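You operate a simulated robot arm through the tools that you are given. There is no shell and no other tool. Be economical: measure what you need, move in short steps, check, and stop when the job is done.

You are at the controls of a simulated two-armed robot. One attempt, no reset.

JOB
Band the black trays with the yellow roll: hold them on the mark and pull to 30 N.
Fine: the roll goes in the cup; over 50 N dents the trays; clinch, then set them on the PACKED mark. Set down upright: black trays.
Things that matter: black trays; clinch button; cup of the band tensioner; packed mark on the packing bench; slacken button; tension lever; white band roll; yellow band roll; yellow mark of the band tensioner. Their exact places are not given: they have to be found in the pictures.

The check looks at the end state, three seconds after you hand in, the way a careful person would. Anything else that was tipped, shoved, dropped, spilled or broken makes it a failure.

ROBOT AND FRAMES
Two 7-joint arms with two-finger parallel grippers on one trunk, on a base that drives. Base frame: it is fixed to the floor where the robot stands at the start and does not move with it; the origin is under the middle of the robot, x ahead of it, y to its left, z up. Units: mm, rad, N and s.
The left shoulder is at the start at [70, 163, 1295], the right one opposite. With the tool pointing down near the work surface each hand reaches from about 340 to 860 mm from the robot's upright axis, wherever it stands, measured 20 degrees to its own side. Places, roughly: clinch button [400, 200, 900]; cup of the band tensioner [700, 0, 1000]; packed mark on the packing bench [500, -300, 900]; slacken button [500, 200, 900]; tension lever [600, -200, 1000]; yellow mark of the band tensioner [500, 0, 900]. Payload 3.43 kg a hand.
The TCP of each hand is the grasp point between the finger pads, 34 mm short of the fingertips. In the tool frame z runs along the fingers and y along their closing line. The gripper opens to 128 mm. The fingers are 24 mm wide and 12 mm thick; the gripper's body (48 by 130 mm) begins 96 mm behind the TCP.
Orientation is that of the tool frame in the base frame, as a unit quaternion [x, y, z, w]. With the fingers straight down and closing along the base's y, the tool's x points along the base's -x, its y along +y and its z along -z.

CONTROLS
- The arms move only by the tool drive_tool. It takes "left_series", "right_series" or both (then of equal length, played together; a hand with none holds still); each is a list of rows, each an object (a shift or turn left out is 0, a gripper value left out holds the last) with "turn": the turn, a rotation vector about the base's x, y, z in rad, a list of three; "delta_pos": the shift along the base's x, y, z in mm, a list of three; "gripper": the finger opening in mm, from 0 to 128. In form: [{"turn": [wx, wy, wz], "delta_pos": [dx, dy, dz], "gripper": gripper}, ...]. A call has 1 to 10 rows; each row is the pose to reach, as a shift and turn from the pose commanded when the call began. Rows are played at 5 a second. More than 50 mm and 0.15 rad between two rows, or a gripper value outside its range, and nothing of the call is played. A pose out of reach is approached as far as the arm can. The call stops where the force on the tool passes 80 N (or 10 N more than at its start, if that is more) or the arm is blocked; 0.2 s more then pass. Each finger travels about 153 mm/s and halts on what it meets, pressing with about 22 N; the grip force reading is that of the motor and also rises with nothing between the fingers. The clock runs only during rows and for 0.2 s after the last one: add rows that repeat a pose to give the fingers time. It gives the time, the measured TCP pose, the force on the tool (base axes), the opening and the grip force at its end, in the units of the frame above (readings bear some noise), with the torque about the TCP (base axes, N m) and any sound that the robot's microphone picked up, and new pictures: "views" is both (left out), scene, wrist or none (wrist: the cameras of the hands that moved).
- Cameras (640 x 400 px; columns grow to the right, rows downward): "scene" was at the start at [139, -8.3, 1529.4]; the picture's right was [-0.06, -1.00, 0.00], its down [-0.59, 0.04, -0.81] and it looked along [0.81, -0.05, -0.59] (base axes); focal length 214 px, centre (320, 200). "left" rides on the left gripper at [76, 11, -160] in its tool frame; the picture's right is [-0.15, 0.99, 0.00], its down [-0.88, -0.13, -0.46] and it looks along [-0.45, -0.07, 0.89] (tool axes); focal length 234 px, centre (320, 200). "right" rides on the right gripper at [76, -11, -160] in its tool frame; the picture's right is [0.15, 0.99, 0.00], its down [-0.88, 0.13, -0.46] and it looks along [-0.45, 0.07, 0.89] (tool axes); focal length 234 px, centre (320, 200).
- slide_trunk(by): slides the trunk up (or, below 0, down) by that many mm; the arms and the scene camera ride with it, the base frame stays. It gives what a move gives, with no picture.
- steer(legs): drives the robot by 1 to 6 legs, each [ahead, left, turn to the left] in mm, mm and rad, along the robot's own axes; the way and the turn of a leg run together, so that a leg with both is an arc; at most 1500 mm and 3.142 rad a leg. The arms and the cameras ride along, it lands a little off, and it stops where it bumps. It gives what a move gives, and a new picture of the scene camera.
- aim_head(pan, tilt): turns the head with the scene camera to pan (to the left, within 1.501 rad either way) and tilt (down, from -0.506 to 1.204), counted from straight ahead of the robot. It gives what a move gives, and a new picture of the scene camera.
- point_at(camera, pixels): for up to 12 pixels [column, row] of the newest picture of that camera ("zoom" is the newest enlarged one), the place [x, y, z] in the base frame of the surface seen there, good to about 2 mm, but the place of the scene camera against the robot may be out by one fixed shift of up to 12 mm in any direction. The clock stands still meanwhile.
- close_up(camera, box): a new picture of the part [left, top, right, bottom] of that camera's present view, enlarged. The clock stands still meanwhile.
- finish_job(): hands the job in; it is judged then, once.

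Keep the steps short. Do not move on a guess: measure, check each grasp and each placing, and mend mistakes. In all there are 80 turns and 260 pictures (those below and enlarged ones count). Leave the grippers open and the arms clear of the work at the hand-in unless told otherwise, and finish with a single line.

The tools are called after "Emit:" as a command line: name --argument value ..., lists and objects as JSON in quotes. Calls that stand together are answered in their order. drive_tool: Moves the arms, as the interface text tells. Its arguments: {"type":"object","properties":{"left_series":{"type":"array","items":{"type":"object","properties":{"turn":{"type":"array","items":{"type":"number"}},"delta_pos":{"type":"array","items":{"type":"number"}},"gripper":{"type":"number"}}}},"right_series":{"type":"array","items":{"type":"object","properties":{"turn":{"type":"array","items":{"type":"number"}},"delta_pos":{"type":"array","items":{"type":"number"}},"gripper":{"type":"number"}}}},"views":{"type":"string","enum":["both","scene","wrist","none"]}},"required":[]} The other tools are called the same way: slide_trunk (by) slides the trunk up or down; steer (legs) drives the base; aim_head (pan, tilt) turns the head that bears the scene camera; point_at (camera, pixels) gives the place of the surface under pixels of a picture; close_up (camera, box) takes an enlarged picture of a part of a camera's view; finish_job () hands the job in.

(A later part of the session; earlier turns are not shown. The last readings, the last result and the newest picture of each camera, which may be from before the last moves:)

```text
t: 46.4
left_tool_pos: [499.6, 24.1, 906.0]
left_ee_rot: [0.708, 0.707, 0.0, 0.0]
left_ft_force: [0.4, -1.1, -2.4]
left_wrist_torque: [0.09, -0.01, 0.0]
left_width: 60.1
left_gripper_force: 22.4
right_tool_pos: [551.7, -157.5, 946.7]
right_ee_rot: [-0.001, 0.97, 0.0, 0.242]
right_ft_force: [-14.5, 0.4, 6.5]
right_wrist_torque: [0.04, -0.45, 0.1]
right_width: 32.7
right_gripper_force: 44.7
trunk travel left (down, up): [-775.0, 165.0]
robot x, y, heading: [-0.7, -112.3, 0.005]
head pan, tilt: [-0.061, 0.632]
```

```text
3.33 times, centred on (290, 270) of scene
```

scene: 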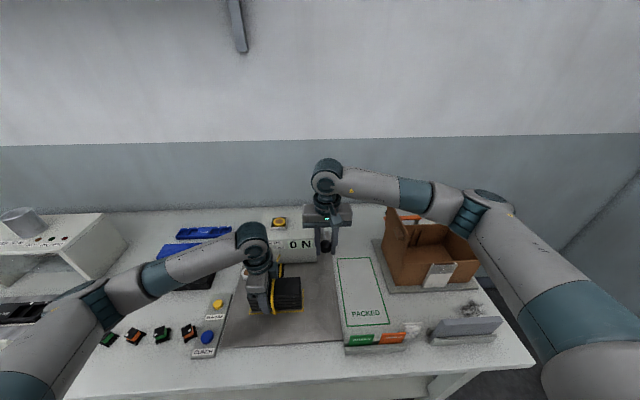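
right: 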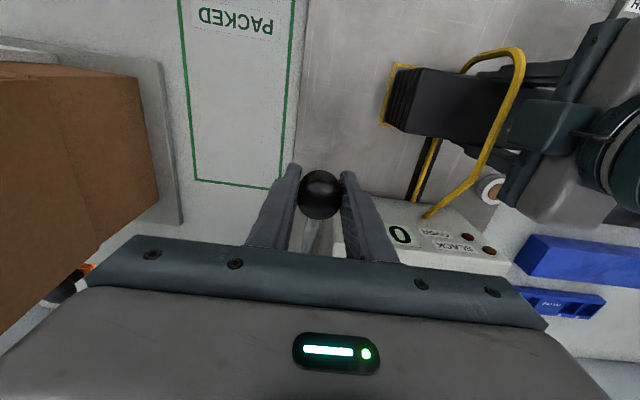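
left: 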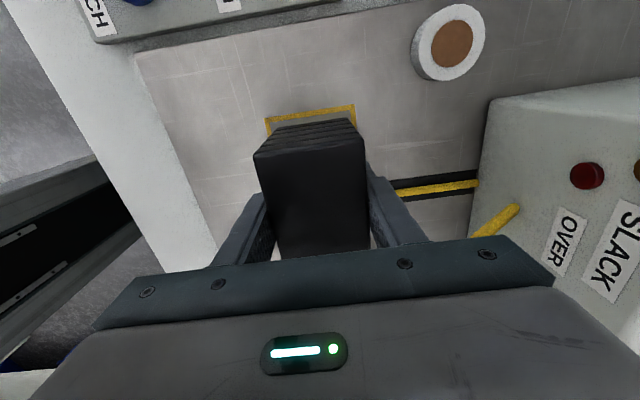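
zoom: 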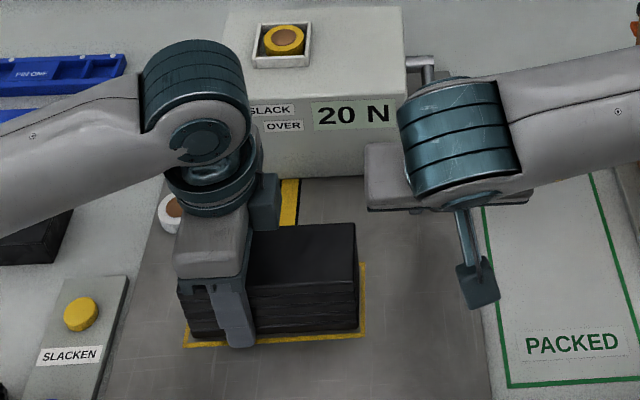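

20 N. Return up, stopping short of the upper stop.

Emit:
drive_tool --right_series '[{"delta_pos": [0, 0, 8], "turn": [0, 0.04, 0]}, {"delta_pos": [0, 0, 18], "turn": [0, 0.1, 0]}, {"delta_pos": [0.5, 0, 28], "turn": [0, 0.16, 0]}, {"delta_pos": [2, 0, 39], "turn": [0, 0.22, 0]}, {"delta_pos": [4, 0, 50], "turn": [0, 0.29, 0]}, {"delta_pos": [7, 0, 60], "turn": [0, 0.35, 0]}, {"delta_pos": [10.5, 0, 70], "turn": [0, 0.41, 0]}, {"delta_pos": [14, 0, 78], "turn": [0, 0.46, 0]}, {"delta_pos": [17, 0, 84], "turn": [0, 0.49, 0]}, {"delta_pos": [17, 0, 84], "turn": [0, 0.49, 0]}]' --views "none"

Emit:
close_up --camera "scene" --box '[210, 210, 370, 330]'

```text
t: 48.6
left_tool_pos: [501.0, 25.4, 905.6]
left_ee_rot: [0.708, 0.706, 0.0, 0.0]
left_ft_force: [0.2, 0.1, -2.1]
left_wrist_torque: [0.11, -0.02, 0.0]
left_width: 59.7
left_gripper_force: 22.0
right_tool_pos: [571.0, -156.2, 1028.7]
right_ee_rot: [-0.001, 1.0, 0.0, -0.003]
right_ft_force: [-2.8, 1.9, -1.1]
right_wrist_torque: [-0.04, -0.62, 0.05]
right_width: 33.2
right_gripper_force: 45.1
trunk travel left (down, up): [-775.0, 165.0]
robot x, y, heading: [0.2, -108.5, 0.002]
head pan, tilt: [-0.061, 0.632]
```

```text
3.33 times, centred on (290, 270) of scene
```

zoom: 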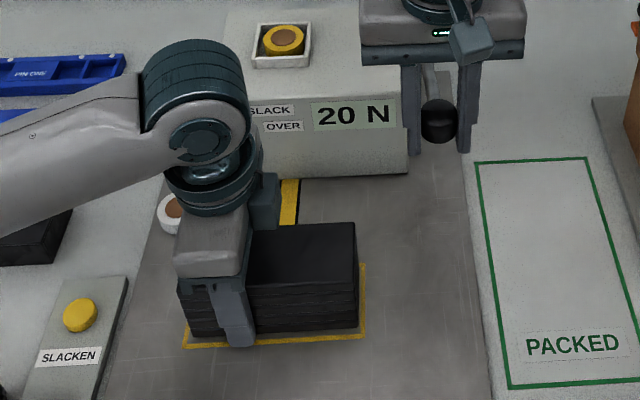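

Holds 20 N. Third stroke.

Emit:
drive_tool --right_series '[{"delta_pos": [-3.5, 0, -8], "turn": [0, -0.04, 0]}, {"delta_pos": [-7, 0, -17], "turn": [0, -0.1, 0]}, {"delta_pos": [-10, 0, -27], "turn": [0, -0.16, 0]}, {"delta_pos": [-13, 0, -38], "turn": [0, -0.22, 0]}, {"delta_pos": [-15, 0, -49], "turn": [0, -0.29, 0]}, {"delta_pos": [-17, 0, -59], "turn": [0, -0.35, 0]}, {"delta_pos": [-17.5, 0, -69], "turn": [0, -0.41, 0]}, {"delta_pos": [-17.5, 0, -77], "turn": [0, -0.46, 0]}, {"delta_pos": [-17.5, 0, -84], "turn": [0, -0.49, 0]}, {"delta_pos": [-17.5, 0, -84], "turn": [0, -0.49, 0]}]' --views "none"

Emit:
close_up --camera "scene" --box '[210, 210, 370, 330]'

```text
t: 50.8
left_tool_pos: [498.2, 23.7, 906.4]
left_ee_rot: [0.707, 0.707, 0.0, 0.0]
left_ft_force: [-0.4, -0.2, -3.9]
left_wrist_torque: [0.09, -0.03, -0.01]
left_width: 59.8
left_gripper_force: 21.9
right_tool_pos: [552.8, -157.3, 945.2]
right_ee_rot: [0.0, 0.97, 0.0, 0.241]
right_ft_force: [-15.1, -1.1, -1.0]
right_wrist_torque: [-0.08, 0.84, 0.0]
right_width: 33.0
right_gripper_force: 44.3
trunk travel left (down, up): [-775.0, 165.0]
robot x, y, heading: [-1.3, -107.1, 0.005]
head pan, tilt: [-0.061, 0.632]
```

```text
3.33 times, centred on (290, 270) of scene
```

zoom: 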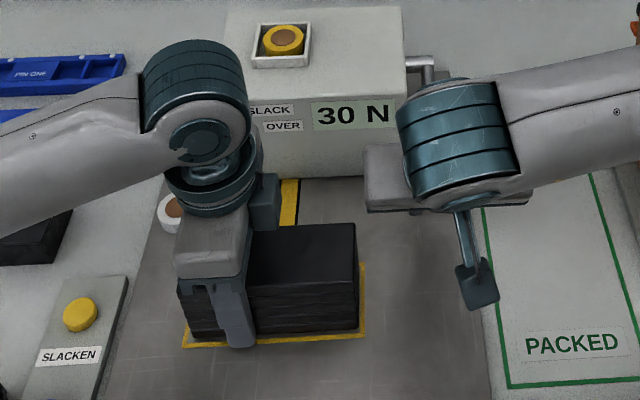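

30 N reached. Return the lever up to rest, then open and lift the right hand off.

Emit:
drive_tool --right_series '[{"delta_pos": [0, 0, 8], "turn": [0, 0.04, 0]}, {"delta_pos": [0, 0, 18], "turn": [0, 0.1, 0]}, {"delta_pos": [0.5, 0, 28], "turn": [0, 0.16, 0]}, {"delta_pos": [2, 0, 39], "turn": [0, 0.22, 0]}, {"delta_pos": [4, 0, 50], "turn": [0, 0.29, 0]}, {"delta_pos": [7, 0, 60], "turn": [0, 0.35, 0]}, {"delta_pos": [10.5, 0, 70], "turn": [0, 0.41, 0]}, {"delta_pos": [14, 0, 78], "turn": [0, 0.46, 0]}, {"delta_pos": [17, 0, 84], "turn": [0, 0.49, 0]}, {"delta_pos": [17, 0, 84], "turn": [0, 0.49, 0]}]' --views "none"

Emit:
drive_tool --right_series '[{"delta_pos": [0, 0, 0], "gripper": 70}, {"delta_pos": [0, 0, 0]}, {"delta_pos": [0, 0, 40]}, {"delta_pos": [0, 0, 85]}, {"delta_pos": [0, 0, 130]}, {"delta_pos": [0, 0, 130]}]'

Emit:
close_up --camera "scene" --box '[210, 210, 370, 330]'

Emit:
close_up --camera "right" --box '[300, 40, 480, 200]'

```text
t: 53.0
left_tool_pos: [502.0, 25.3, 905.2]
left_ee_rot: [0.708, 0.706, 0.0, -0.001]
left_ft_force: [-0.4, 0.0, -3.7]
left_wrist_torque: [0.09, 0.0, 0.01]
left_width: 60.0
left_gripper_force: 22.1
right_tool_pos: [571.6, -156.4, 1028.2]
right_ee_rot: [-0.001, 1.0, -0.001, -0.003]
right_ft_force: [4.7, -0.2, -1.5]
right_wrist_torque: [-0.11, -0.72, 0.05]
right_width: 33.1
right_gripper_force: 45.6
trunk travel left (down, up): [-775.0, 165.0]
robot x, y, heading: [-3.4, -109.2, 0.002]
head pan, tilt: [-0.061, 0.632]
```

```text
t: 54.4
left_tool_pos: [500.4, 25.2, 905.9]
left_ee_rot: [0.708, 0.706, 0.0, 0.0]
left_ft_force: [0.4, 0.3, -2.9]
left_wrist_torque: [0.1, 0.0, -0.03]
left_width: 60.0
left_gripper_force: 22.1
right_tool_pos: [571.2, -156.6, 1158.1]
right_ee_rot: [-0.001, 1.0, 0.001, -0.003]
right_ft_force: [-0.2, 0.1, 0.6]
right_wrist_torque: [-0.01, 0.01, 0.02]
right_width: 70.0
right_gripper_force: 0.1
trunk travel left (down, up): [-775.0, 165.0]
robot x, y, heading: [0.5, -111.1, 0.003]
head pan, tilt: [-0.061, 0.632]
```

scene: 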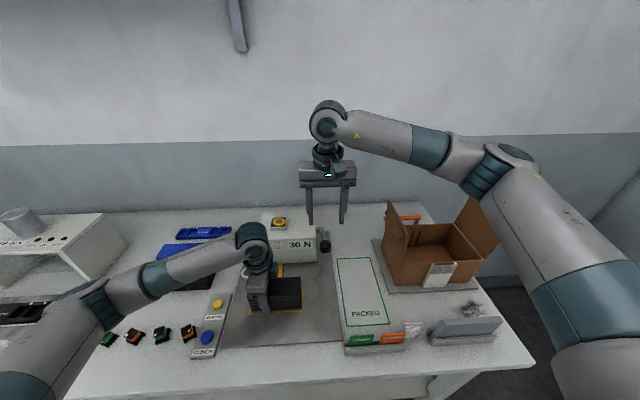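
right: 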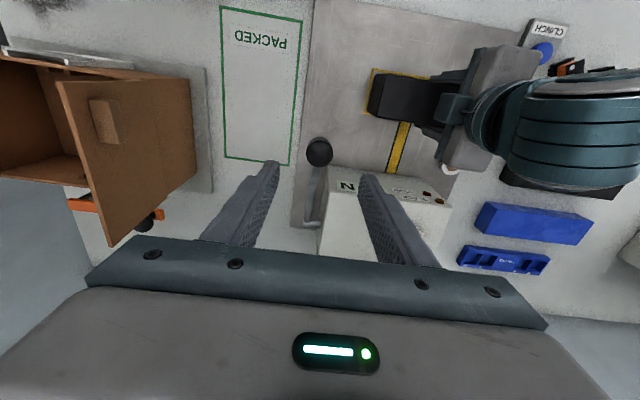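

```text
3.33 times, centred on (290, 270) of scene
```

zoom: 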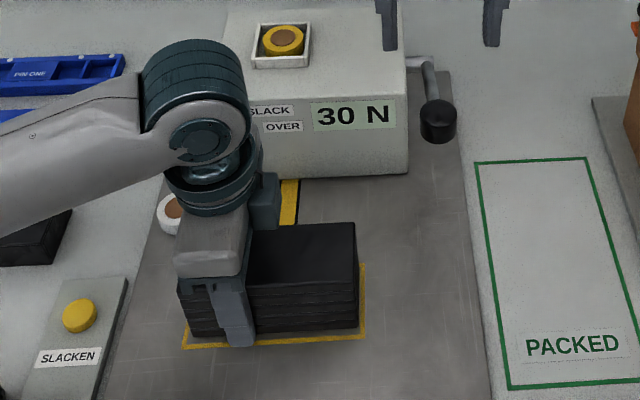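

```text
2.50 times, centred on (390, 120) of right
```

zoom: 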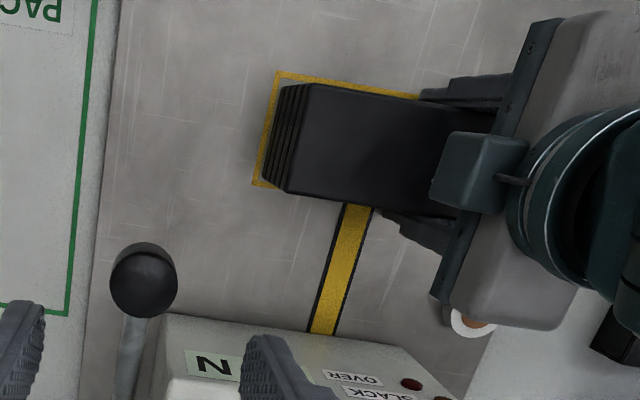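

The display keeps 30 N with the lever free. I want to see the band on the trays, so I zoom in close.

Emit:
close_up --camera "scene" --box '[240, 255, 310, 320]'

Emit:
close_up --camera "left" --box '[200, 90, 440, 240]'

```text
6.15 times, centred on (275, 288) of scene
```

zoom: 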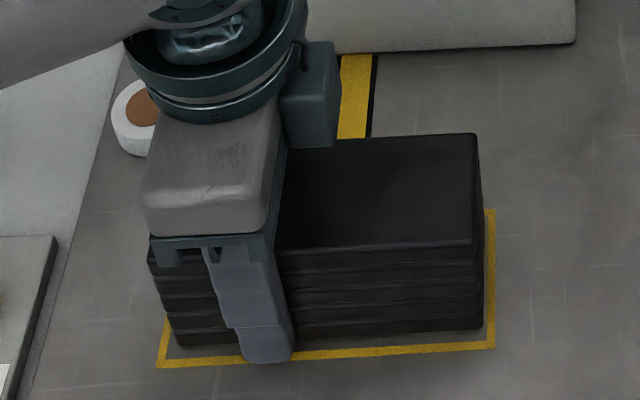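

```text
2.67 times, centred on (320, 165) of left
```

zoom: 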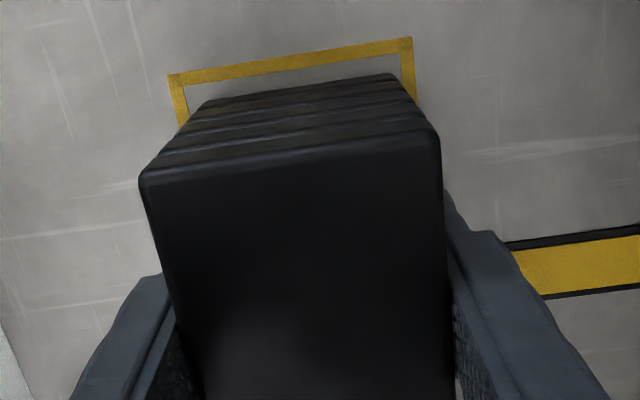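

The band strip is taut on the plate and the reading holds. To press CLINCH (left side) with the left hand without leaving the trays unheld, the right hand will take over gripping at the −y end, leaning away from the left hand. First I turn it +90° at a clear place.

Emit:
drive_tool --right_series '[{"delta_pos": [-7, -2, 4], "turn": [0, 0, 0.15], "gripper": 90}, {"delta_pos": [-14, -4, 8], "turn": [0, 0, 0.3]}, {"delta_pos": [-21, -6, 12], "turn": [0, 0, 0.45]}, {"delta_pos": [-28, -8, 16], "turn": [0, 0, 0.6]}, {"delta_pos": [-35, -10, 20], "turn": [0, 0, 0.75]}, {"delta_pos": [-42, -12, 24], "turn": [0, 0, 0.9]}, {"delta_pos": [-49, -14, 28], "turn": [0, 0, 1.05]}, {"delta_pos": [-56, -16, 32], "turn": [0, 0, 1.2]}, {"delta_pos": [-63, -18, 36], "turn": [0, 0, 1.35]}, {"delta_pos": [-70, -20, 40], "turn": [0, 0, 1.5]}]'

```text
t: 56.6
left_tool_pos: [501.6, 25.1, 905.5]
left_ee_rot: [0.707, 0.707, 0.0, 0.0]
left_ft_force: [0.3, -0.3, -2.9]
left_wrist_torque: [0.13, -0.02, -0.02]
left_width: 60.2
left_gripper_force: 21.6
right_tool_pos: [495.2, -174.4, 1199.0]
right_ee_rot: [-0.682, 0.732, -0.002, -0.003]
right_ft_force: [0.9, -0.3, 0.5]
right_wrist_torque: [-0.02, -0.01, -0.01]
right_width: 90.0
right_gripper_force: 0.1
right hand out of reach, approached as far as the arm can: row 10
trunk travel left (down, up): [-775.0, 165.0]
robot x, y, heading: [0.4, -110.7, -0.001]
head pan, tilt: [-0.061, 0.632]
```

scene: 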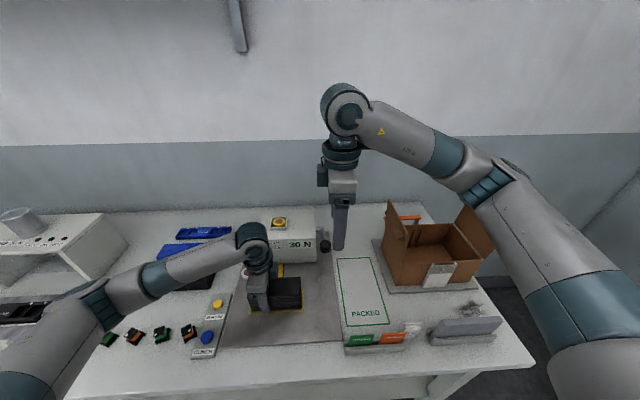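
right: 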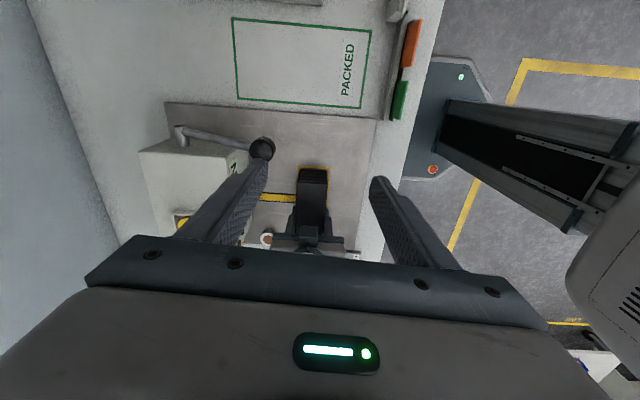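

Wrist limit is near at 1.5 rad. I'll move toward the −y end while leaning the hand 0.3 rad to −y and adding the last 0.07 rad, and see if it is reachable.

Emit:
drive_tool --right_series '[{"delta_pos": [1, 5, -30], "turn": [0.08, 0, 0.02]}, {"delta_pos": [3, 10, -60], "turn": [0.16, 0, 0.04]}, {"delta_pos": [4, 15, -90], "turn": [0.24, 0, 0.06]}, {"delta_pos": [6, 20, -120], "turn": [0.3, 0, 0.07]}, {"delta_pos": [6, 20, -120], "turn": [0.3, 0, 0.07]}]'

```text
t: 57.8
left_tool_pos: [501.4, 26.7, 906.2]
left_ee_rot: [0.707, 0.707, 0.0, 0.0]
left_ft_force: [1.1, 0.1, -2.7]
left_wrist_torque: [-0.04, -0.04, 0.03]
left_width: 60.0
left_gripper_force: 21.6
right_tool_pos: [476.6, -140.8, 1098.0]
right_ee_rot: [-0.68, 0.725, 0.062, 0.088]
right_ft_force: [-0.6, 1.5, -0.4]
right_wrist_torque: [-0.03, 0.01, -0.01]
right_width: 89.8
right_gripper_force: 0.0
right hand out of reach, approached as far as the arm can: row 1, 2, 3, 4, 5
trunk travel left (down, up): [-775.0, 165.0]
robot x, y, heading: [2.0, -112.6, 0.003]
head pan, tilt: [-0.061, 0.632]
```

scene: 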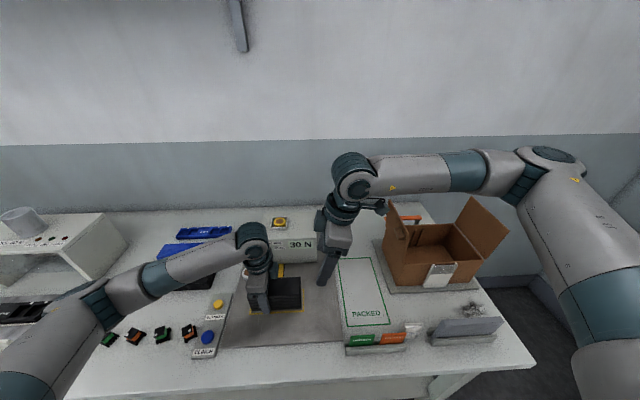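
right: 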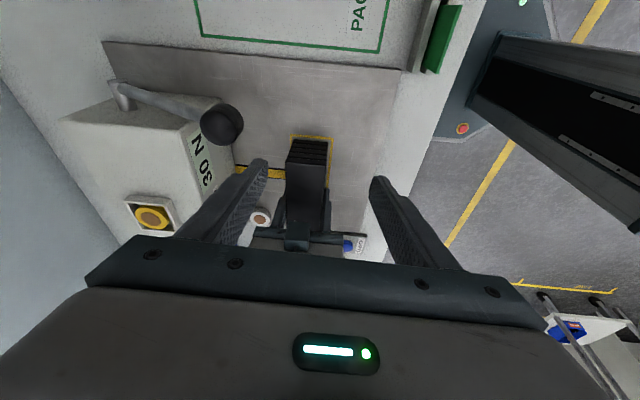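

The right wrist can't take that pose. Instead I back the right hand off, and test carefully: open the left fingers only 3 mm per side so they still cage the trays, and see whether the tension moves them (left x force has read ~0 throughout).

Emit:
drive_tool --right_series '[{"delta_pos": [0, -15, 30], "turn": [-0.08, 0, -0.1]}, {"delta_pos": [0, -35, 60], "turn": [-0.16, 0, -0.2]}, {"delta_pos": [0, -55, 90], "turn": [-0.24, 0, -0.3]}, {"delta_pos": [0, -80, 120], "turn": [-0.3, 0, -0.4]}, {"delta_pos": [0, -110, 150], "turn": [-0.3, 0, -0.5]}]' --views "none"

Emit:
drive_tool --left_series '[{"gripper": 66}, {"gripper": 66}, {"gripper": 66}]'

Emit:
close_up --camera "scene" --box '[230, 230, 330, 320]'

```text
t: 59.0
left_tool_pos: [500.7, 24.8, 906.2]
left_ee_rot: [0.708, 0.707, 0.001, 0.0]
left_ft_force: [-0.7, 0.2, -2.8]
left_wrist_torque: [0.11, 0.02, 0.03]
left_width: 60.0
left_gripper_force: 22.2
right_tool_pos: [474.8, -255.3, 1248.9]
right_ee_rot: [-0.484, 0.872, -0.07, 0.001]
right_ft_force: [-0.2, -0.6, 0.0]
right_wrist_torque: [0.06, -0.02, -0.01]
right_width: 90.1
right_gripper_force: 0.0
trunk travel left (down, up): [-775.0, 165.0]
robot x, y, heading: [-2.3, -109.2, 0.003]
head pan, tilt: [-0.061, 0.632]
```

```text
t: 59.8
left_tool_pos: [502.5, 23.7, 906.2]
left_ee_rot: [0.708, 0.707, 0.0, 0.0]
left_ft_force: [0.3, 0.0, -0.7]
left_wrist_torque: [-0.02, -0.01, -0.01]
left_width: 66.2
left_gripper_force: 0.1
right_tool_pos: [475.0, -252.5, 1247.9]
right_ee_rot: [-0.484, 0.872, -0.07, -0.001]
right_ft_force: [0.1, 0.2, -0.1]
right_wrist_torque: [-0.02, 0.01, -0.02]
right_width: 90.0
right_gripper_force: 0.0
trunk travel left (down, up): [-775.0, 165.0]
robot x, y, heading: [-0.8, -110.0, 0.001]
head pan, tilt: [-0.061, 0.632]
```

scene: 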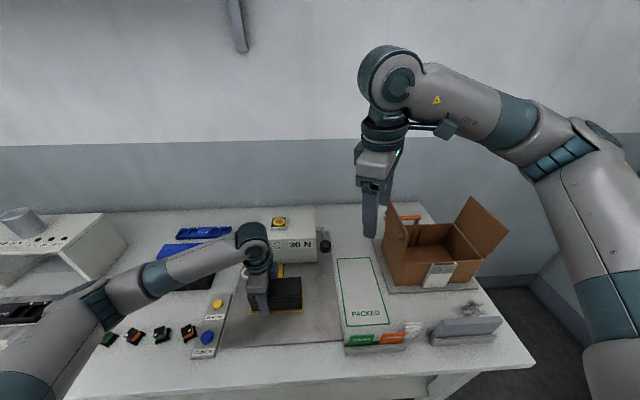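
left: 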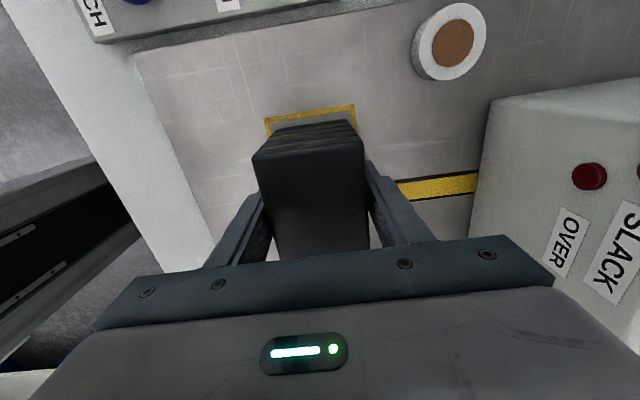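

```text
4.44 times, centred on (280, 275) of scene
```

zoom: 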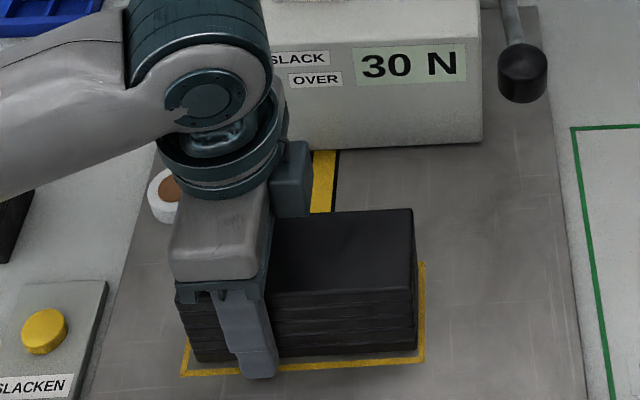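

The reading stays 30 N, no force, trays unmoved. Open wider and lift the left hand straight up.

Emit:
drive_tool --left_series '[{"gripper": 72}, {"gripper": 90}, {"delta_pos": [0, 0, 40]}, {"delta_pos": [0, 0, 85]}, {"delta_pos": [0, 0, 130]}, {"delta_pos": [0, 0, 175]}, {"delta_pos": [0, 0, 200]}, {"delta_pos": [-20, 40, 200]}, {"delta_pos": [-40, 80, 200]}]'

Emit:
close_up --camera "scene" --box '[200, 220, 340, 340]'

Emit:
close_up --camera "left" --box '[180, 30, 440, 230]'

```text
t: 61.8
left_tool_pos: [459.0, 106.4, 1105.8]
left_ee_rot: [0.707, 0.707, -0.001, 0.001]
left_ft_force: [1.2, -0.4, 0.0]
left_wrist_torque: [-0.01, -0.01, 0.02]
left_width: 90.2
left_gripper_force: 0.0
right_tool_pos: [473.3, -251.3, 1247.5]
right_ee_rot: [-0.483, 0.873, -0.07, 0.0]
right_ft_force: [-0.6, -0.1, 0.5]
right_wrist_torque: [-0.02, -0.04, -0.01]
right_width: 89.7
right_gripper_force: 0.1
trunk travel left (down, up): [-775.0, 165.0]
robot x, y, heading: [1.4, -108.4, 0.001]
head pan, tilt: [-0.061, 0.632]
```

scene: 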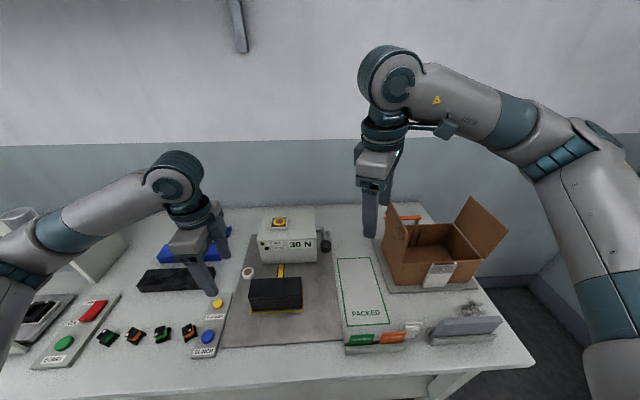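
left: 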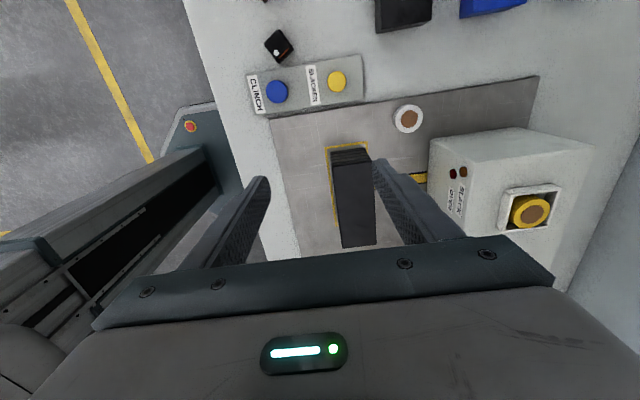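

```text
3.33 times, centred on (270, 280) of scene
```

zoom: 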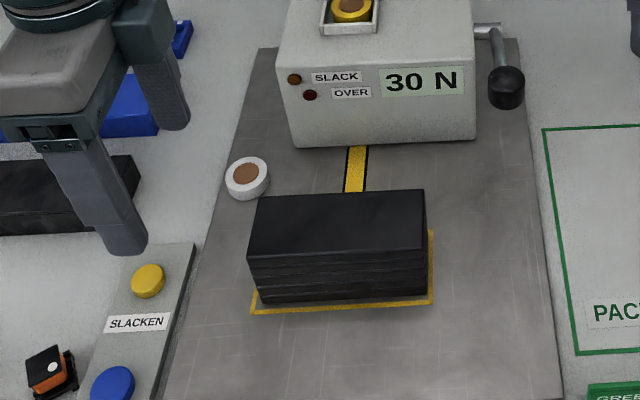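

```text
2.00 times, centred on (310, 130) of left
```

zoom: 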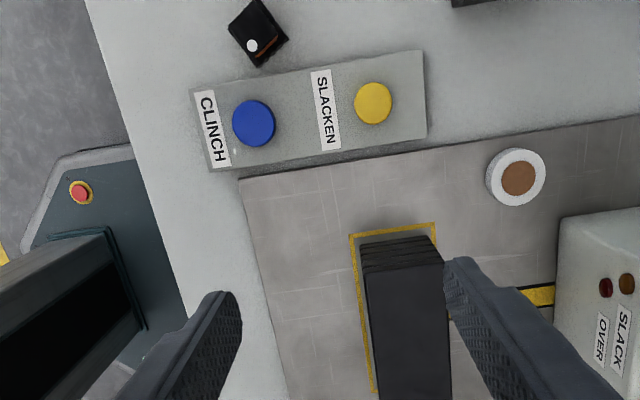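

Still 30 N, trays in place. Measure the CLINCH button at zoom (254,123) and the trays' position.

Emit:
point_at --camera "zoom" --pixels '[[254, 123], [236, 123], [272, 121], [254, 105], [254, 142], [373, 103], [300, 140], [365, 262], [441, 250], [540, 295]]'

```text
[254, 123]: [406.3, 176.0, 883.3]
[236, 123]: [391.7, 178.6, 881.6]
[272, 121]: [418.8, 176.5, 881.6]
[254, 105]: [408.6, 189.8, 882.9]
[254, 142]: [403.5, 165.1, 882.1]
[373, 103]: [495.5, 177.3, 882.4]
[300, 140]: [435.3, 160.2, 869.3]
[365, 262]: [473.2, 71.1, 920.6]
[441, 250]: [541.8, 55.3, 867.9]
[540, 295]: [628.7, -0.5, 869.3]
```

Button centre [406,177.5], top z 883. Close the left fingers and hover over it.

Emit:
drive_tool --left_series '[{"delta_pos": [-20, 25, -10], "gripper": 0}, {"delta_pos": [-40, 50, -20]}, {"delta_pos": [-53, 71, -40]}, {"delta_pos": [-53, 71, -80]}, {"delta_pos": [-53, 71, -120]}, {"delta_pos": [-53, 71, -160]}, {"delta_pos": [-53, 71, -175]}, {"delta_pos": [-53, 71, -175]}]'

```text
t: 63.6
left_tool_pos: [408.4, 175.3, 930.6]
left_ee_rot: [0.708, 0.706, 0.0, 0.0]
left_ft_force: [-0.7, -0.1, -0.1]
left_wrist_torque: [-0.01, -0.01, -0.01]
left_width: 0.0
left_gripper_force: 21.6
right_tool_pos: [475.2, -253.6, 1247.6]
right_ee_rot: [-0.484, 0.872, -0.07, 0.0]
right_ft_force: [-0.8, -0.1, 0.4]
right_wrist_torque: [0.01, 0.01, -0.03]
right_width: 89.8
right_gripper_force: 0.0
trunk travel left (down, up): [-775.0, 165.0]
robot x, y, heading: [2.0, -111.3, -0.001]
head pan, tilt: [-0.061, 0.632]
```

scene: 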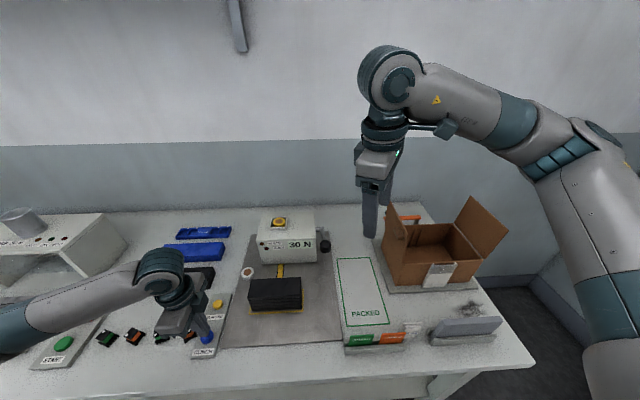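
left: 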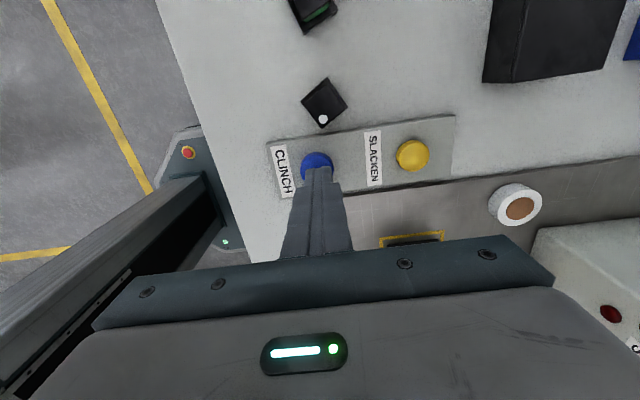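

Tips ~13 mm above the button. Press down in small steps, then lift.

Emit:
drive_tool --left_series '[{"delta_pos": [-2, 2, -8]}, {"delta_pos": [-2, 2, -13]}, {"delta_pos": [-2, 2, -16]}, {"delta_pos": [-2, 2, -18]}, {"delta_pos": [-2, 2, -19]}, {"delta_pos": [-2, 2, -19]}]'

Emit:
close_up --camera "scene" --box '[200, 220, 340, 340]'

```text
t: 65.0
left_tool_pos: [405.2, 177.2, 912.0]
left_ee_rot: [0.708, 0.707, 0.001, 0.0]
left_ft_force: [0.6, 0.3, 2.9]
left_wrist_torque: [0.02, 0.0, -0.01]
left_width: 0.2
left_gripper_force: 21.8
right_tool_pos: [475.0, -252.3, 1248.6]
right_ee_rot: [-0.484, 0.872, -0.07, -0.001]
right_ft_force: [0.0, -0.9, 0.1]
right_wrist_torque: [-0.02, 0.01, 0.03]
right_width: 90.3
right_gripper_force: 0.0
trunk travel left (down, up): [-775.0, 165.0]
robot x, y, heading: [-2.3, -109.0, 0.004]
head pan, tilt: [-0.061, 0.632]
heard: click
```

scene: 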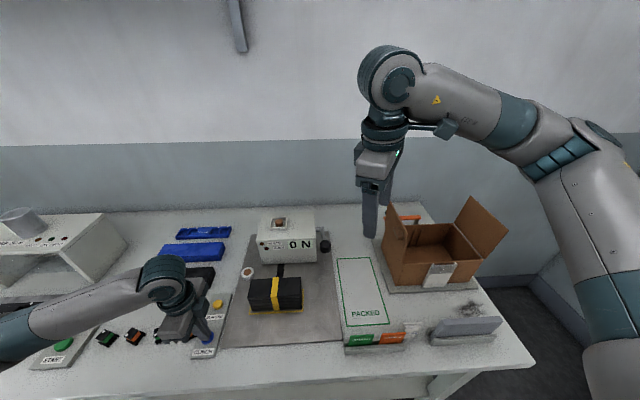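
left: 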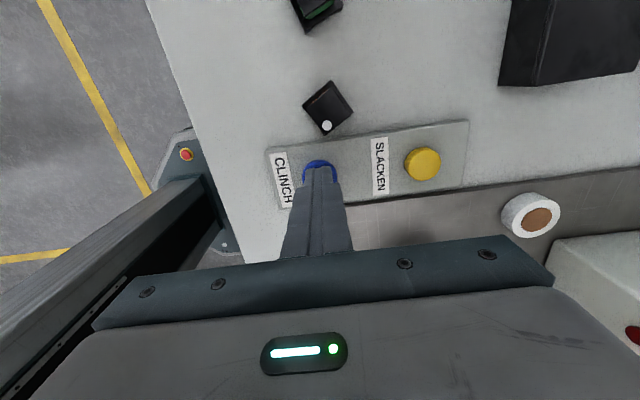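

```text
3.33 times, centred on (270, 280) of scene
```

zoom: 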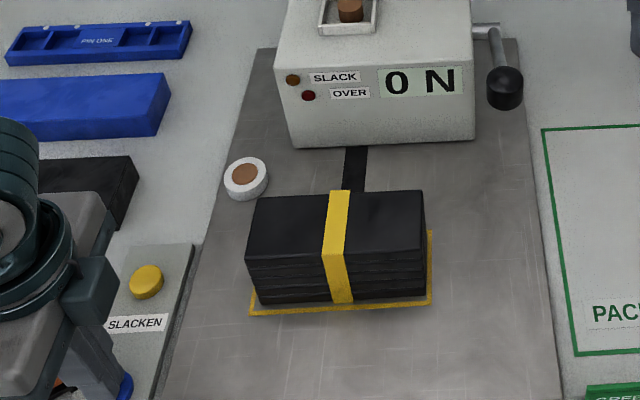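

Click: the yellow band is around the trays and the display is back at 0 N. Lift the left hand and go back over the stack.

Emit:
drive_tool --left_series '[{"delta_pos": [0, 0, 40]}, {"delta_pos": [0, 0, 80]}, {"delta_pos": [0, 0, 120]}, {"delta_pos": [0, 0, 160], "gripper": 90}, {"delta_pos": [20, -30, 180]}, {"delta_pos": [45, -65, 190]}, {"delta_pos": [70, -105, 190]}, {"delta_pos": [96, -146, 190]}, {"delta_pos": [96, -146, 190]}]' --views "wrist"

Emit:
close_up --camera "left" --box '[220, 80, 420, 240]'

```text
t: 67.0
left_tool_pos: [501.3, 32.3, 1101.2]
left_ee_rot: [0.708, 0.706, 0.0, 0.0]
left_ft_force: [0.3, -0.2, -0.1]
left_wrist_torque: [0.01, -0.03, 0.0]
left_width: 90.0
left_gripper_force: 0.2
right_tool_pos: [474.6, -251.8, 1246.4]
right_ee_rot: [-0.484, 0.872, -0.071, 0.0]
right_ft_force: [0.6, -0.2, 0.4]
right_wrist_torque: [-0.01, -0.06, -0.02]
right_width: 90.0
right_gripper_force: 0.0
trunk travel left (down, up): [-775.0, 165.0]
robot x, y, heading: [-0.9, -106.3, 0.0]
head pan, tilt: [-0.061, 0.632]
```

left: 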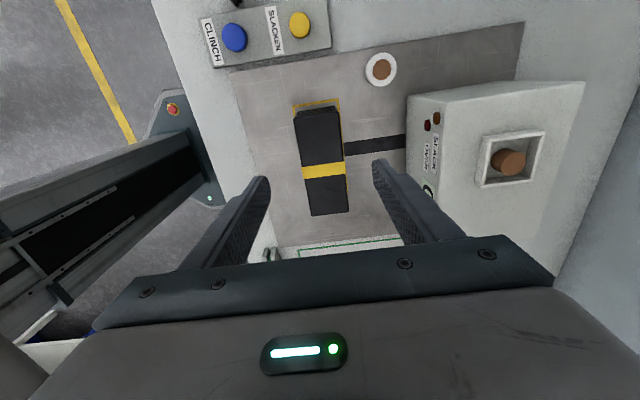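

```text
2.50 times, centred on (320, 160) of left
```

zoom: 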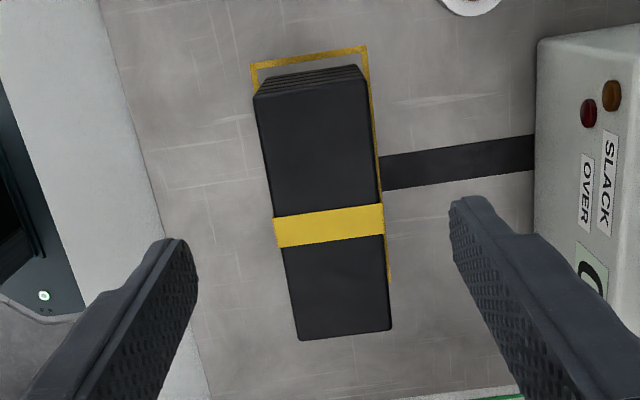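

Measure band and stack edges, then move the right hand well out to the right.

Emit:
point_at --camera "zoom" --pixels '[[330, 212], [330, 242], [262, 100], [357, 82], [300, 338], [390, 327], [270, 160], [370, 150], [325, 160]]'

Emit:
drive_tool --right_series '[{"delta_pos": [-15, -25, 15], "turn": [0, 0, -0.1]}, {"delta_pos": [-30, -50, 30], "turn": [0, 0, -0.2]}, {"delta_pos": [-45, -75, 45], "turn": [0, 0, -0.3]}, {"delta_pos": [-60, -100, 60], "turn": [0, 0, -0.4]}, {"delta_pos": [-75, -125, 75], "turn": [0, 0, -0.5]}, {"delta_pos": [-90, -150, 90], "turn": [0, 0, -0.6]}, {"delta_pos": [-105, -175, 100], "turn": [0, 0, -0.7]}, {"delta_pos": [-115, -200, 110], "turn": [0, 0, -0.8]}, {"delta_pos": [-120, -220, 120], "turn": [0, 0, -0.9]}, {"delta_pos": [-120, -220, 120], "turn": [0, 0, -1.0]}]' --views "none"

```text
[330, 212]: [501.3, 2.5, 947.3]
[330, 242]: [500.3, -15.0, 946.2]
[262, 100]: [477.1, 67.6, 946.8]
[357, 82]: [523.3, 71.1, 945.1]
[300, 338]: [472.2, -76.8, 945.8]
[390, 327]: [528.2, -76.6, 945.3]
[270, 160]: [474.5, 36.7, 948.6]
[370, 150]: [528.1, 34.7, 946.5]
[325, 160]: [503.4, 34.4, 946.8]
```

```text
t: 69.2
left_tool_pos: [500.8, 32.1, 1101.5]
left_ee_rot: [0.708, 0.706, 0.0, -0.001]
left_ft_force: [-0.3, 0.0, 0.0]
left_wrist_torque: [-0.01, 0.01, 0.0]
left_width: 89.9
left_gripper_force: 0.1
right_tool_pos: [354.5, -472.8, 1367.3]
right_ee_rot: [-0.005, 0.998, -0.06, -0.033]
right_ft_force: [-0.7, -0.4, -0.5]
right_wrist_torque: [-0.01, 0.02, 0.02]
right_width: 89.9
right_gripper_force: 0.1
trunk travel left (down, up): [-775.0, 165.0]
robot x, y, heading: [-0.4, -109.0, 0.006]
head pan, tilt: [-0.061, 0.632]
```

Right hand clear. Band covers y −15…+2.5, so I grip at y≈24. Descend and close.

Emit:
drive_tool --left_series '[{"delta_pos": [0, -8, -40]}, {"delta_pos": [0, -8, -80]}, {"delta_pos": [0, -8, -120]}, {"delta_pos": [0, -8, -155]}, {"delta_pos": [0, -8, -180]}, {"delta_pos": [0, -8, -194]}, {"delta_pos": [0, -8, -194]}, {"delta_pos": [0, -8, -194], "gripper": 40}, {"delta_pos": [0, -8, -194], "gripper": 40}, {"delta_pos": [0, -8, -194], "gripper": 40}]' --views "wrist"

```text
t: 71.4
left_tool_pos: [501.7, 24.8, 906.4]
left_ee_rot: [0.707, 0.707, -0.001, 0.0]
left_ft_force: [-0.3, -0.2, 0.2]
left_wrist_torque: [0.06, -0.01, 0.03]
left_width: 60.1
left_gripper_force: 21.7
right_tool_pos: [354.5, -472.9, 1369.0]
right_ee_rot: [-0.007, 0.998, -0.061, -0.034]
right_ft_force: [0.3, 0.4, 0.2]
right_wrist_torque: [0.0, -0.02, 0.02]
right_width: 90.3
right_gripper_force: 0.1
trunk travel left (down, up): [-775.0, 165.0]
robot x, y, heading: [-0.2, -109.3, 0.001]
head pan, tilt: [-0.061, 0.632]
```

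left: 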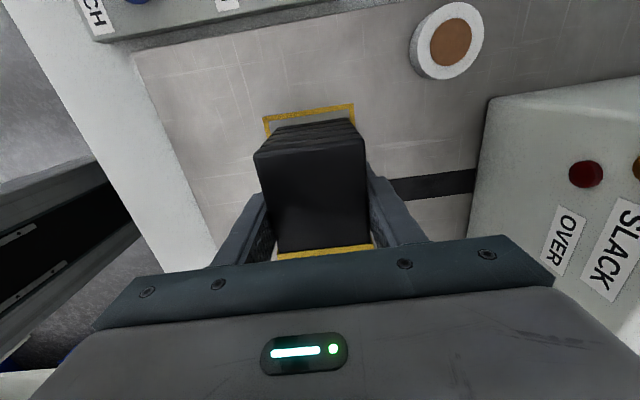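

Gripped (60 mm, 21.7 N). Lift high, then carry toward PACKED turning +90°.

Emit:
drive_tool --left_series '[{"delta_pos": [0, 0, 30]}, {"delta_pos": [0, 0, 70]}, {"delta_pos": [0, 0, 115]}, {"delta_pos": [0, 0, 160]}, {"delta_pos": [0, 0, 205]}, {"delta_pos": [0, 0, 235]}, {"delta_pos": [0, 0, 235]}]' --views "none"

Emit:
drive_tool --left_series '[{"delta_pos": [1, -28, 0], "turn": [0, 0, 0.15]}, {"delta_pos": [2, -56, 0], "turn": [0, 0, 0.3]}, {"delta_pos": [3, -85, 0], "turn": [0, 0, 0.45]}, {"delta_pos": [4, -114, 0], "turn": [0, 0, 0.6]}, {"delta_pos": [5, -144, 0], "turn": [0, 0, 0.75]}, {"delta_pos": [6, -174, 0], "turn": [0, 0, 0.9]}, {"delta_pos": [7, -204, 0], "turn": [0, 0, 1.05]}, {"delta_pos": [8, -234, 0], "turn": [0, 0, 1.2]}, {"delta_pos": [8, -264, 0], "turn": [0, 0, 1.35]}, {"delta_pos": [8, -293, 0], "turn": [0, 0, 1.5]}]'

```text
t: 73.0
left_tool_pos: [502.4, 24.1, 1142.1]
left_ee_rot: [0.708, 0.707, -0.001, -0.001]
left_ft_force: [0.3, -0.1, -3.1]
left_wrist_torque: [0.07, 0.01, 0.01]
left_width: 59.9
left_gripper_force: 22.7
right_tool_pos: [355.2, -473.4, 1367.5]
right_ee_rot: [-0.007, 0.998, -0.061, -0.034]
right_ft_force: [0.9, 0.1, 0.1]
right_wrist_torque: [0.01, 0.01, -0.04]
right_width: 90.1
right_gripper_force: 0.1
trunk travel left (down, up): [-775.0, 165.0]
robot x, y, heading: [0.4, -111.7, 0.003]
head pan, tilt: [-0.061, 0.632]
```

```text
t: 75.2
left_tool_pos: [509.9, -271.2, 1143.5]
left_ee_rot: [0.035, 0.999, 0.001, 0.001]
left_ft_force: [0.1, 1.0, -3.2]
left_wrist_torque: [0.02, 0.06, 0.0]
left_width: 59.7
left_gripper_force: 22.1
right_tool_pos: [355.0, -475.0, 1367.3]
right_ee_rot: [-0.006, 0.998, -0.061, -0.034]
right_ft_force: [-0.1, 0.3, 1.0]
right_wrist_torque: [0.01, -0.01, -0.02]
right_width: 90.1
right_gripper_force: 0.1
trunk travel left (down, up): [-775.0, 165.0]
robot x, y, heading: [-0.5, -106.5, 0.006]
head pan, tilt: [-0.061, 0.632]
```

scene: 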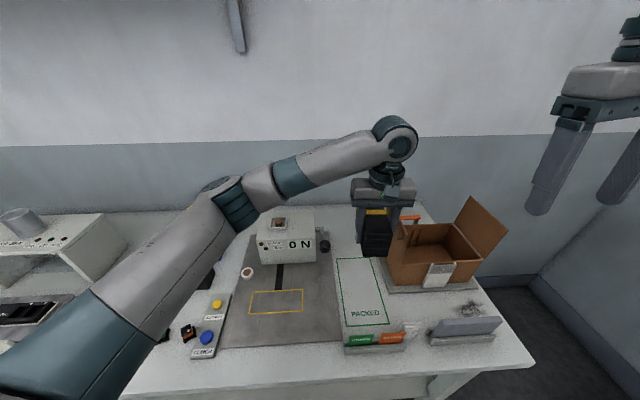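
left: 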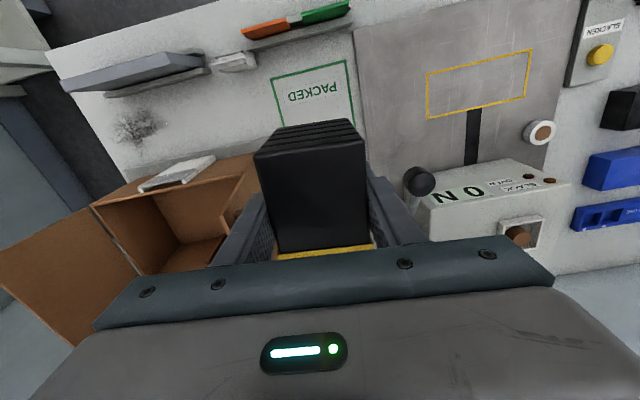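

Finish the turn, ease y +3 mm, and descend to about 20 mm above the mark.

Emit:
drive_tool --left_series '[{"delta_pos": [0, 3, -30], "turn": [0, 0, 0.07]}, {"delta_pos": [0, 3, -65], "turn": [0, 0, 0.07]}, {"delta_pos": [0, 3, -100], "turn": [0, 0, 0.07]}, {"delta_pos": [0, 3, -135], "turn": [0, 0, 0.07]}, {"delta_pos": [0, 3, -170], "turn": [0, 0, 0.07]}, {"delta_pos": [0, 3, -200], "turn": [0, 0, 0.07]}, {"delta_pos": [0, 3, -225], "turn": [0, 0, 0.07]}, {"delta_pos": [0, 3, -225], "turn": [0, 0, 0.07]}]'

Emit:
close_up --camera "scene" --box '[300, 210, 460, 360]'

```text
t: 77.0
left_tool_pos: [510.0, -265.9, 917.0]
left_ee_rot: [0.002, 1.0, 0.0, 0.0]
left_ft_force: [0.0, 0.2, -3.1]
left_wrist_torque: [-0.03, 0.08, 0.01]
left_width: 60.0
left_gripper_force: 22.0
right_tool_pos: [355.3, -474.0, 1367.3]
right_ee_rot: [-0.007, 0.998, -0.061, -0.034]
right_ft_force: [0.3, 0.3, 0.0]
right_wrist_torque: [0.0, 0.0, 0.01]
right_width: 90.0
right_gripper_force: 0.0
trunk travel left (down, up): [-775.0, 165.0]
robot x, y, heading: [-0.3, -111.3, 0.001]
head pan, tilt: [-0.061, 0.632]
```

scene: 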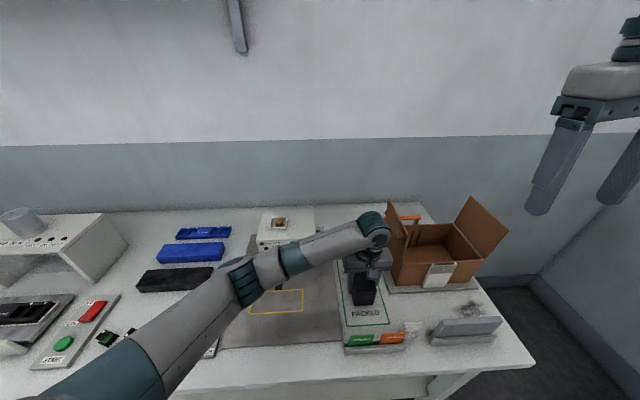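
left: 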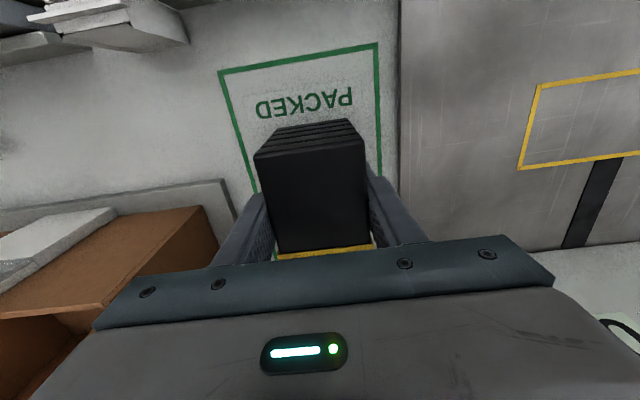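

```text
2.67 times, centred on (380, 285) of scene
```

zoom: 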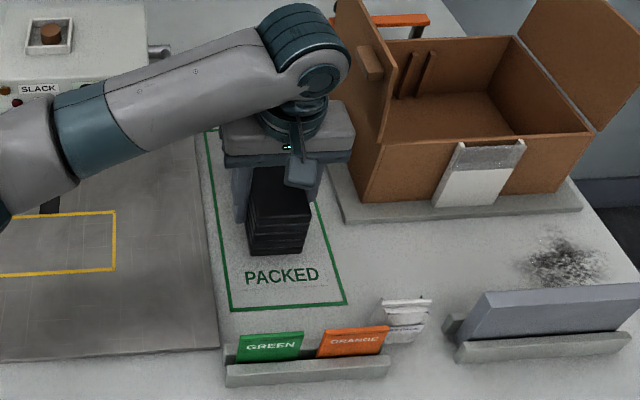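

Nicely inside the green frame. Lower gently until contact.

Emit:
drive_tool --left_series '[{"delta_pos": [0, -2, -8]}, {"delta_pos": [0, -2, -14]}, {"delta_pos": [0, -2, -17]}, {"delta_pos": [0, -2, -18]}, {"delta_pos": [0, -2, -18]}]' --views "none"

```text
t: 78.2
left_tool_pos: [510.7, -268.0, 899.9]
left_ee_rot: [0.001, 1.0, 0.0, 0.001]
left_ft_force: [-1.3, -0.5, -3.2]
left_wrist_torque: [-0.03, 0.11, 0.0]
left_width: 59.8
left_gripper_force: 22.8
right_tool_pos: [354.3, -472.2, 1368.4]
right_ee_rot: [-0.007, 0.997, -0.062, -0.035]
right_ft_force: [0.0, 0.1, -0.7]
right_wrist_torque: [0.05, -0.02, 0.03]
right_width: 89.8
right_gripper_force: 0.1
trunk travel left (down, up): [-775.0, 165.0]
robot x, y, heading: [3.5, -109.9, 0.001]
head pan, tilt: [-0.061, 0.632]
```

Emit:
drive_tool --left_series '[{"delta_pos": [0, 0, -1]}, {"delta_pos": [0, 0, -2]}, {"delta_pos": [0, 0, -2.5]}, {"delta_pos": [0, 0, -2.5]}]' --views "none"

```text
t: 79.2
left_tool_pos: [510.8, -269.2, 899.1]
left_ee_rot: [0.002, 1.0, -0.002, 0.001]
left_ft_force: [3.1, -0.3, 14.8]
left_wrist_torque: [0.45, 0.43, -0.13]
left_width: 59.9
left_gripper_force: 22.0
right_tool_pos: [354.0, -473.0, 1367.5]
right_ee_rot: [-0.007, 0.998, -0.061, -0.034]
right_ft_force: [0.2, -0.9, 0.7]
right_wrist_torque: [-0.02, -0.01, -0.02]
right_width: 89.9
right_gripper_force: 0.1
trunk travel left (down, up): [-775.0, 165.0]
robot x, y, heading: [4.6, -109.2, -0.002]
head pan, tilt: [-0.061, 0.632]
```

Firm contact (14.8 N). Ease up 1 mm, open, and lift straight out.

Emit:
drive_tool --left_series '[{"delta_pos": [0, 0, 1]}, {"delta_pos": [0, 0, 1], "gripper": 75}, {"delta_pos": [0, 0, 1], "gripper": 88}, {"delta_pos": [0, 0, 1]}, {"delta_pos": [0, 0, 40]}, {"delta_pos": [0, 0, 85]}, {"delta_pos": [0, 0, 130]}, {"delta_pos": [0, 0, 175]}, {"delta_pos": [0, 0, 220]}, {"delta_pos": [0, 0, 250]}]'

Emit:
drive_tool --left_series '[{"delta_pos": [-8, 45, 5]}, {"delta_pos": [-16, 90, 10]}, {"delta_pos": [-24, 135, 15]}, {"delta_pos": [-32, 180, 20]}, {"delta_pos": [-40, 225, 25]}, {"delta_pos": [-48, 270, 30]}, {"delta_pos": [-56, 315, 35]}, {"delta_pos": [-60, 350, 40]}, {"delta_pos": [-60, 380, 40]}]' --views "scene"

Emit:
close_up --camera "scene" --box '[230, 200, 430, 350]'

```text
t: 81.4
left_tool_pos: [509.1, -268.7, 1148.4]
left_ee_rot: [0.001, 1.0, 0.0, 0.0]
left_ft_force: [0.7, 0.0, -0.4]
left_wrist_torque: [0.02, -0.02, -0.02]
left_width: 87.9
left_gripper_force: 0.0
right_tool_pos: [353.5, -474.2, 1366.4]
right_ee_rot: [-0.007, 0.998, -0.061, -0.033]
right_ft_force: [0.6, -0.2, -0.1]
right_wrist_torque: [0.01, 0.01, -0.01]
right_width: 90.0
right_gripper_force: 0.1
trunk travel left (down, up): [-775.0, 165.0]
robot x, y, heading: [-3.5, -107.4, 0.001]
head pan, tilt: [-0.061, 0.632]
```

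scene: 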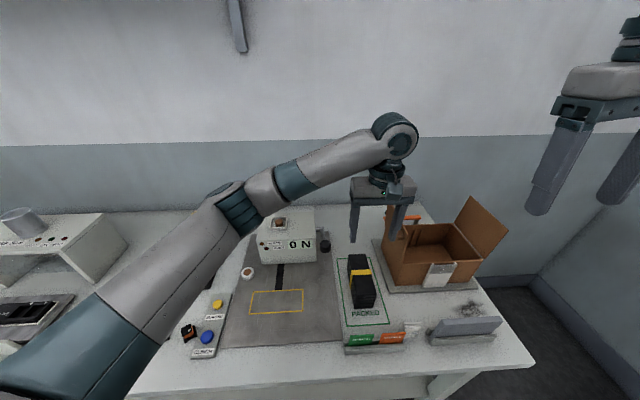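
left: 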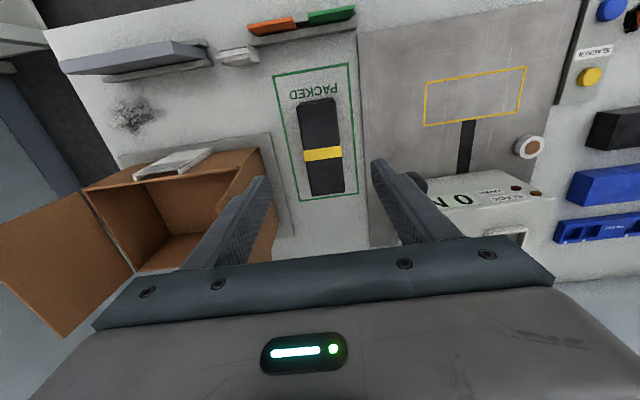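

```text
t: 83.4
left_tool_pos: [448.6, 112.8, 1187.6]
left_ee_rot: [0.001, 1.0, -0.001, -0.001]
left_ft_force: [-0.4, -0.5, -1.0]
left_wrist_torque: [-0.03, -0.01, 0.0]
left_width: 88.3
left_gripper_force: 0.1
right_tool_pos: [354.9, -472.5, 1368.6]
right_ee_rot: [-0.006, 0.997, -0.062, -0.033]
right_ft_force: [0.1, 0.0, 0.0]
right_wrist_torque: [-0.02, 0.0, 0.0]
right_width: 89.7
right_gripper_force: 0.1
trunk travel left (down, up): [-775.0, 165.0]
robot x, y, heading: [-1.7, -109.9, 0.005]
head pan, tilt: [-0.061, 0.632]
```

scene: 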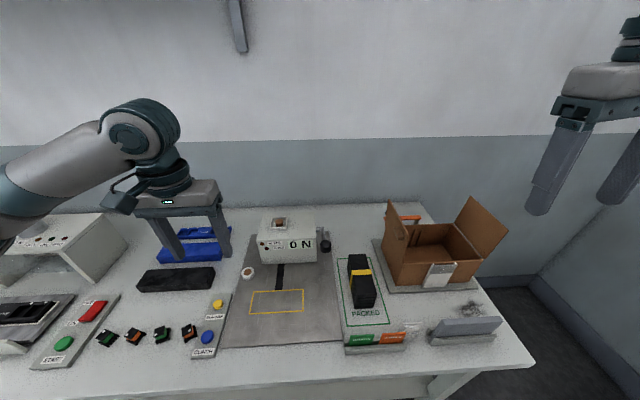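

```text
2.67 times, centred on (330, 275) of scene
```

zoom: 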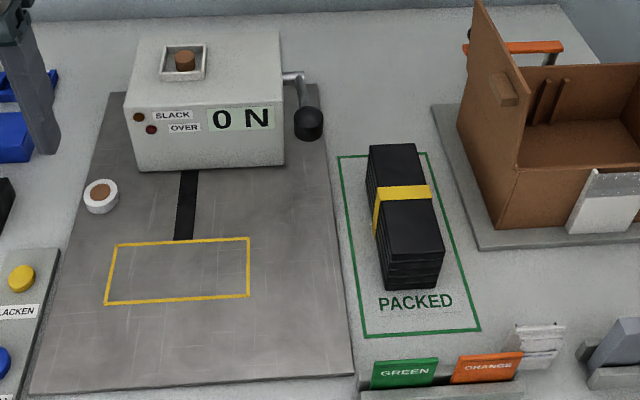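

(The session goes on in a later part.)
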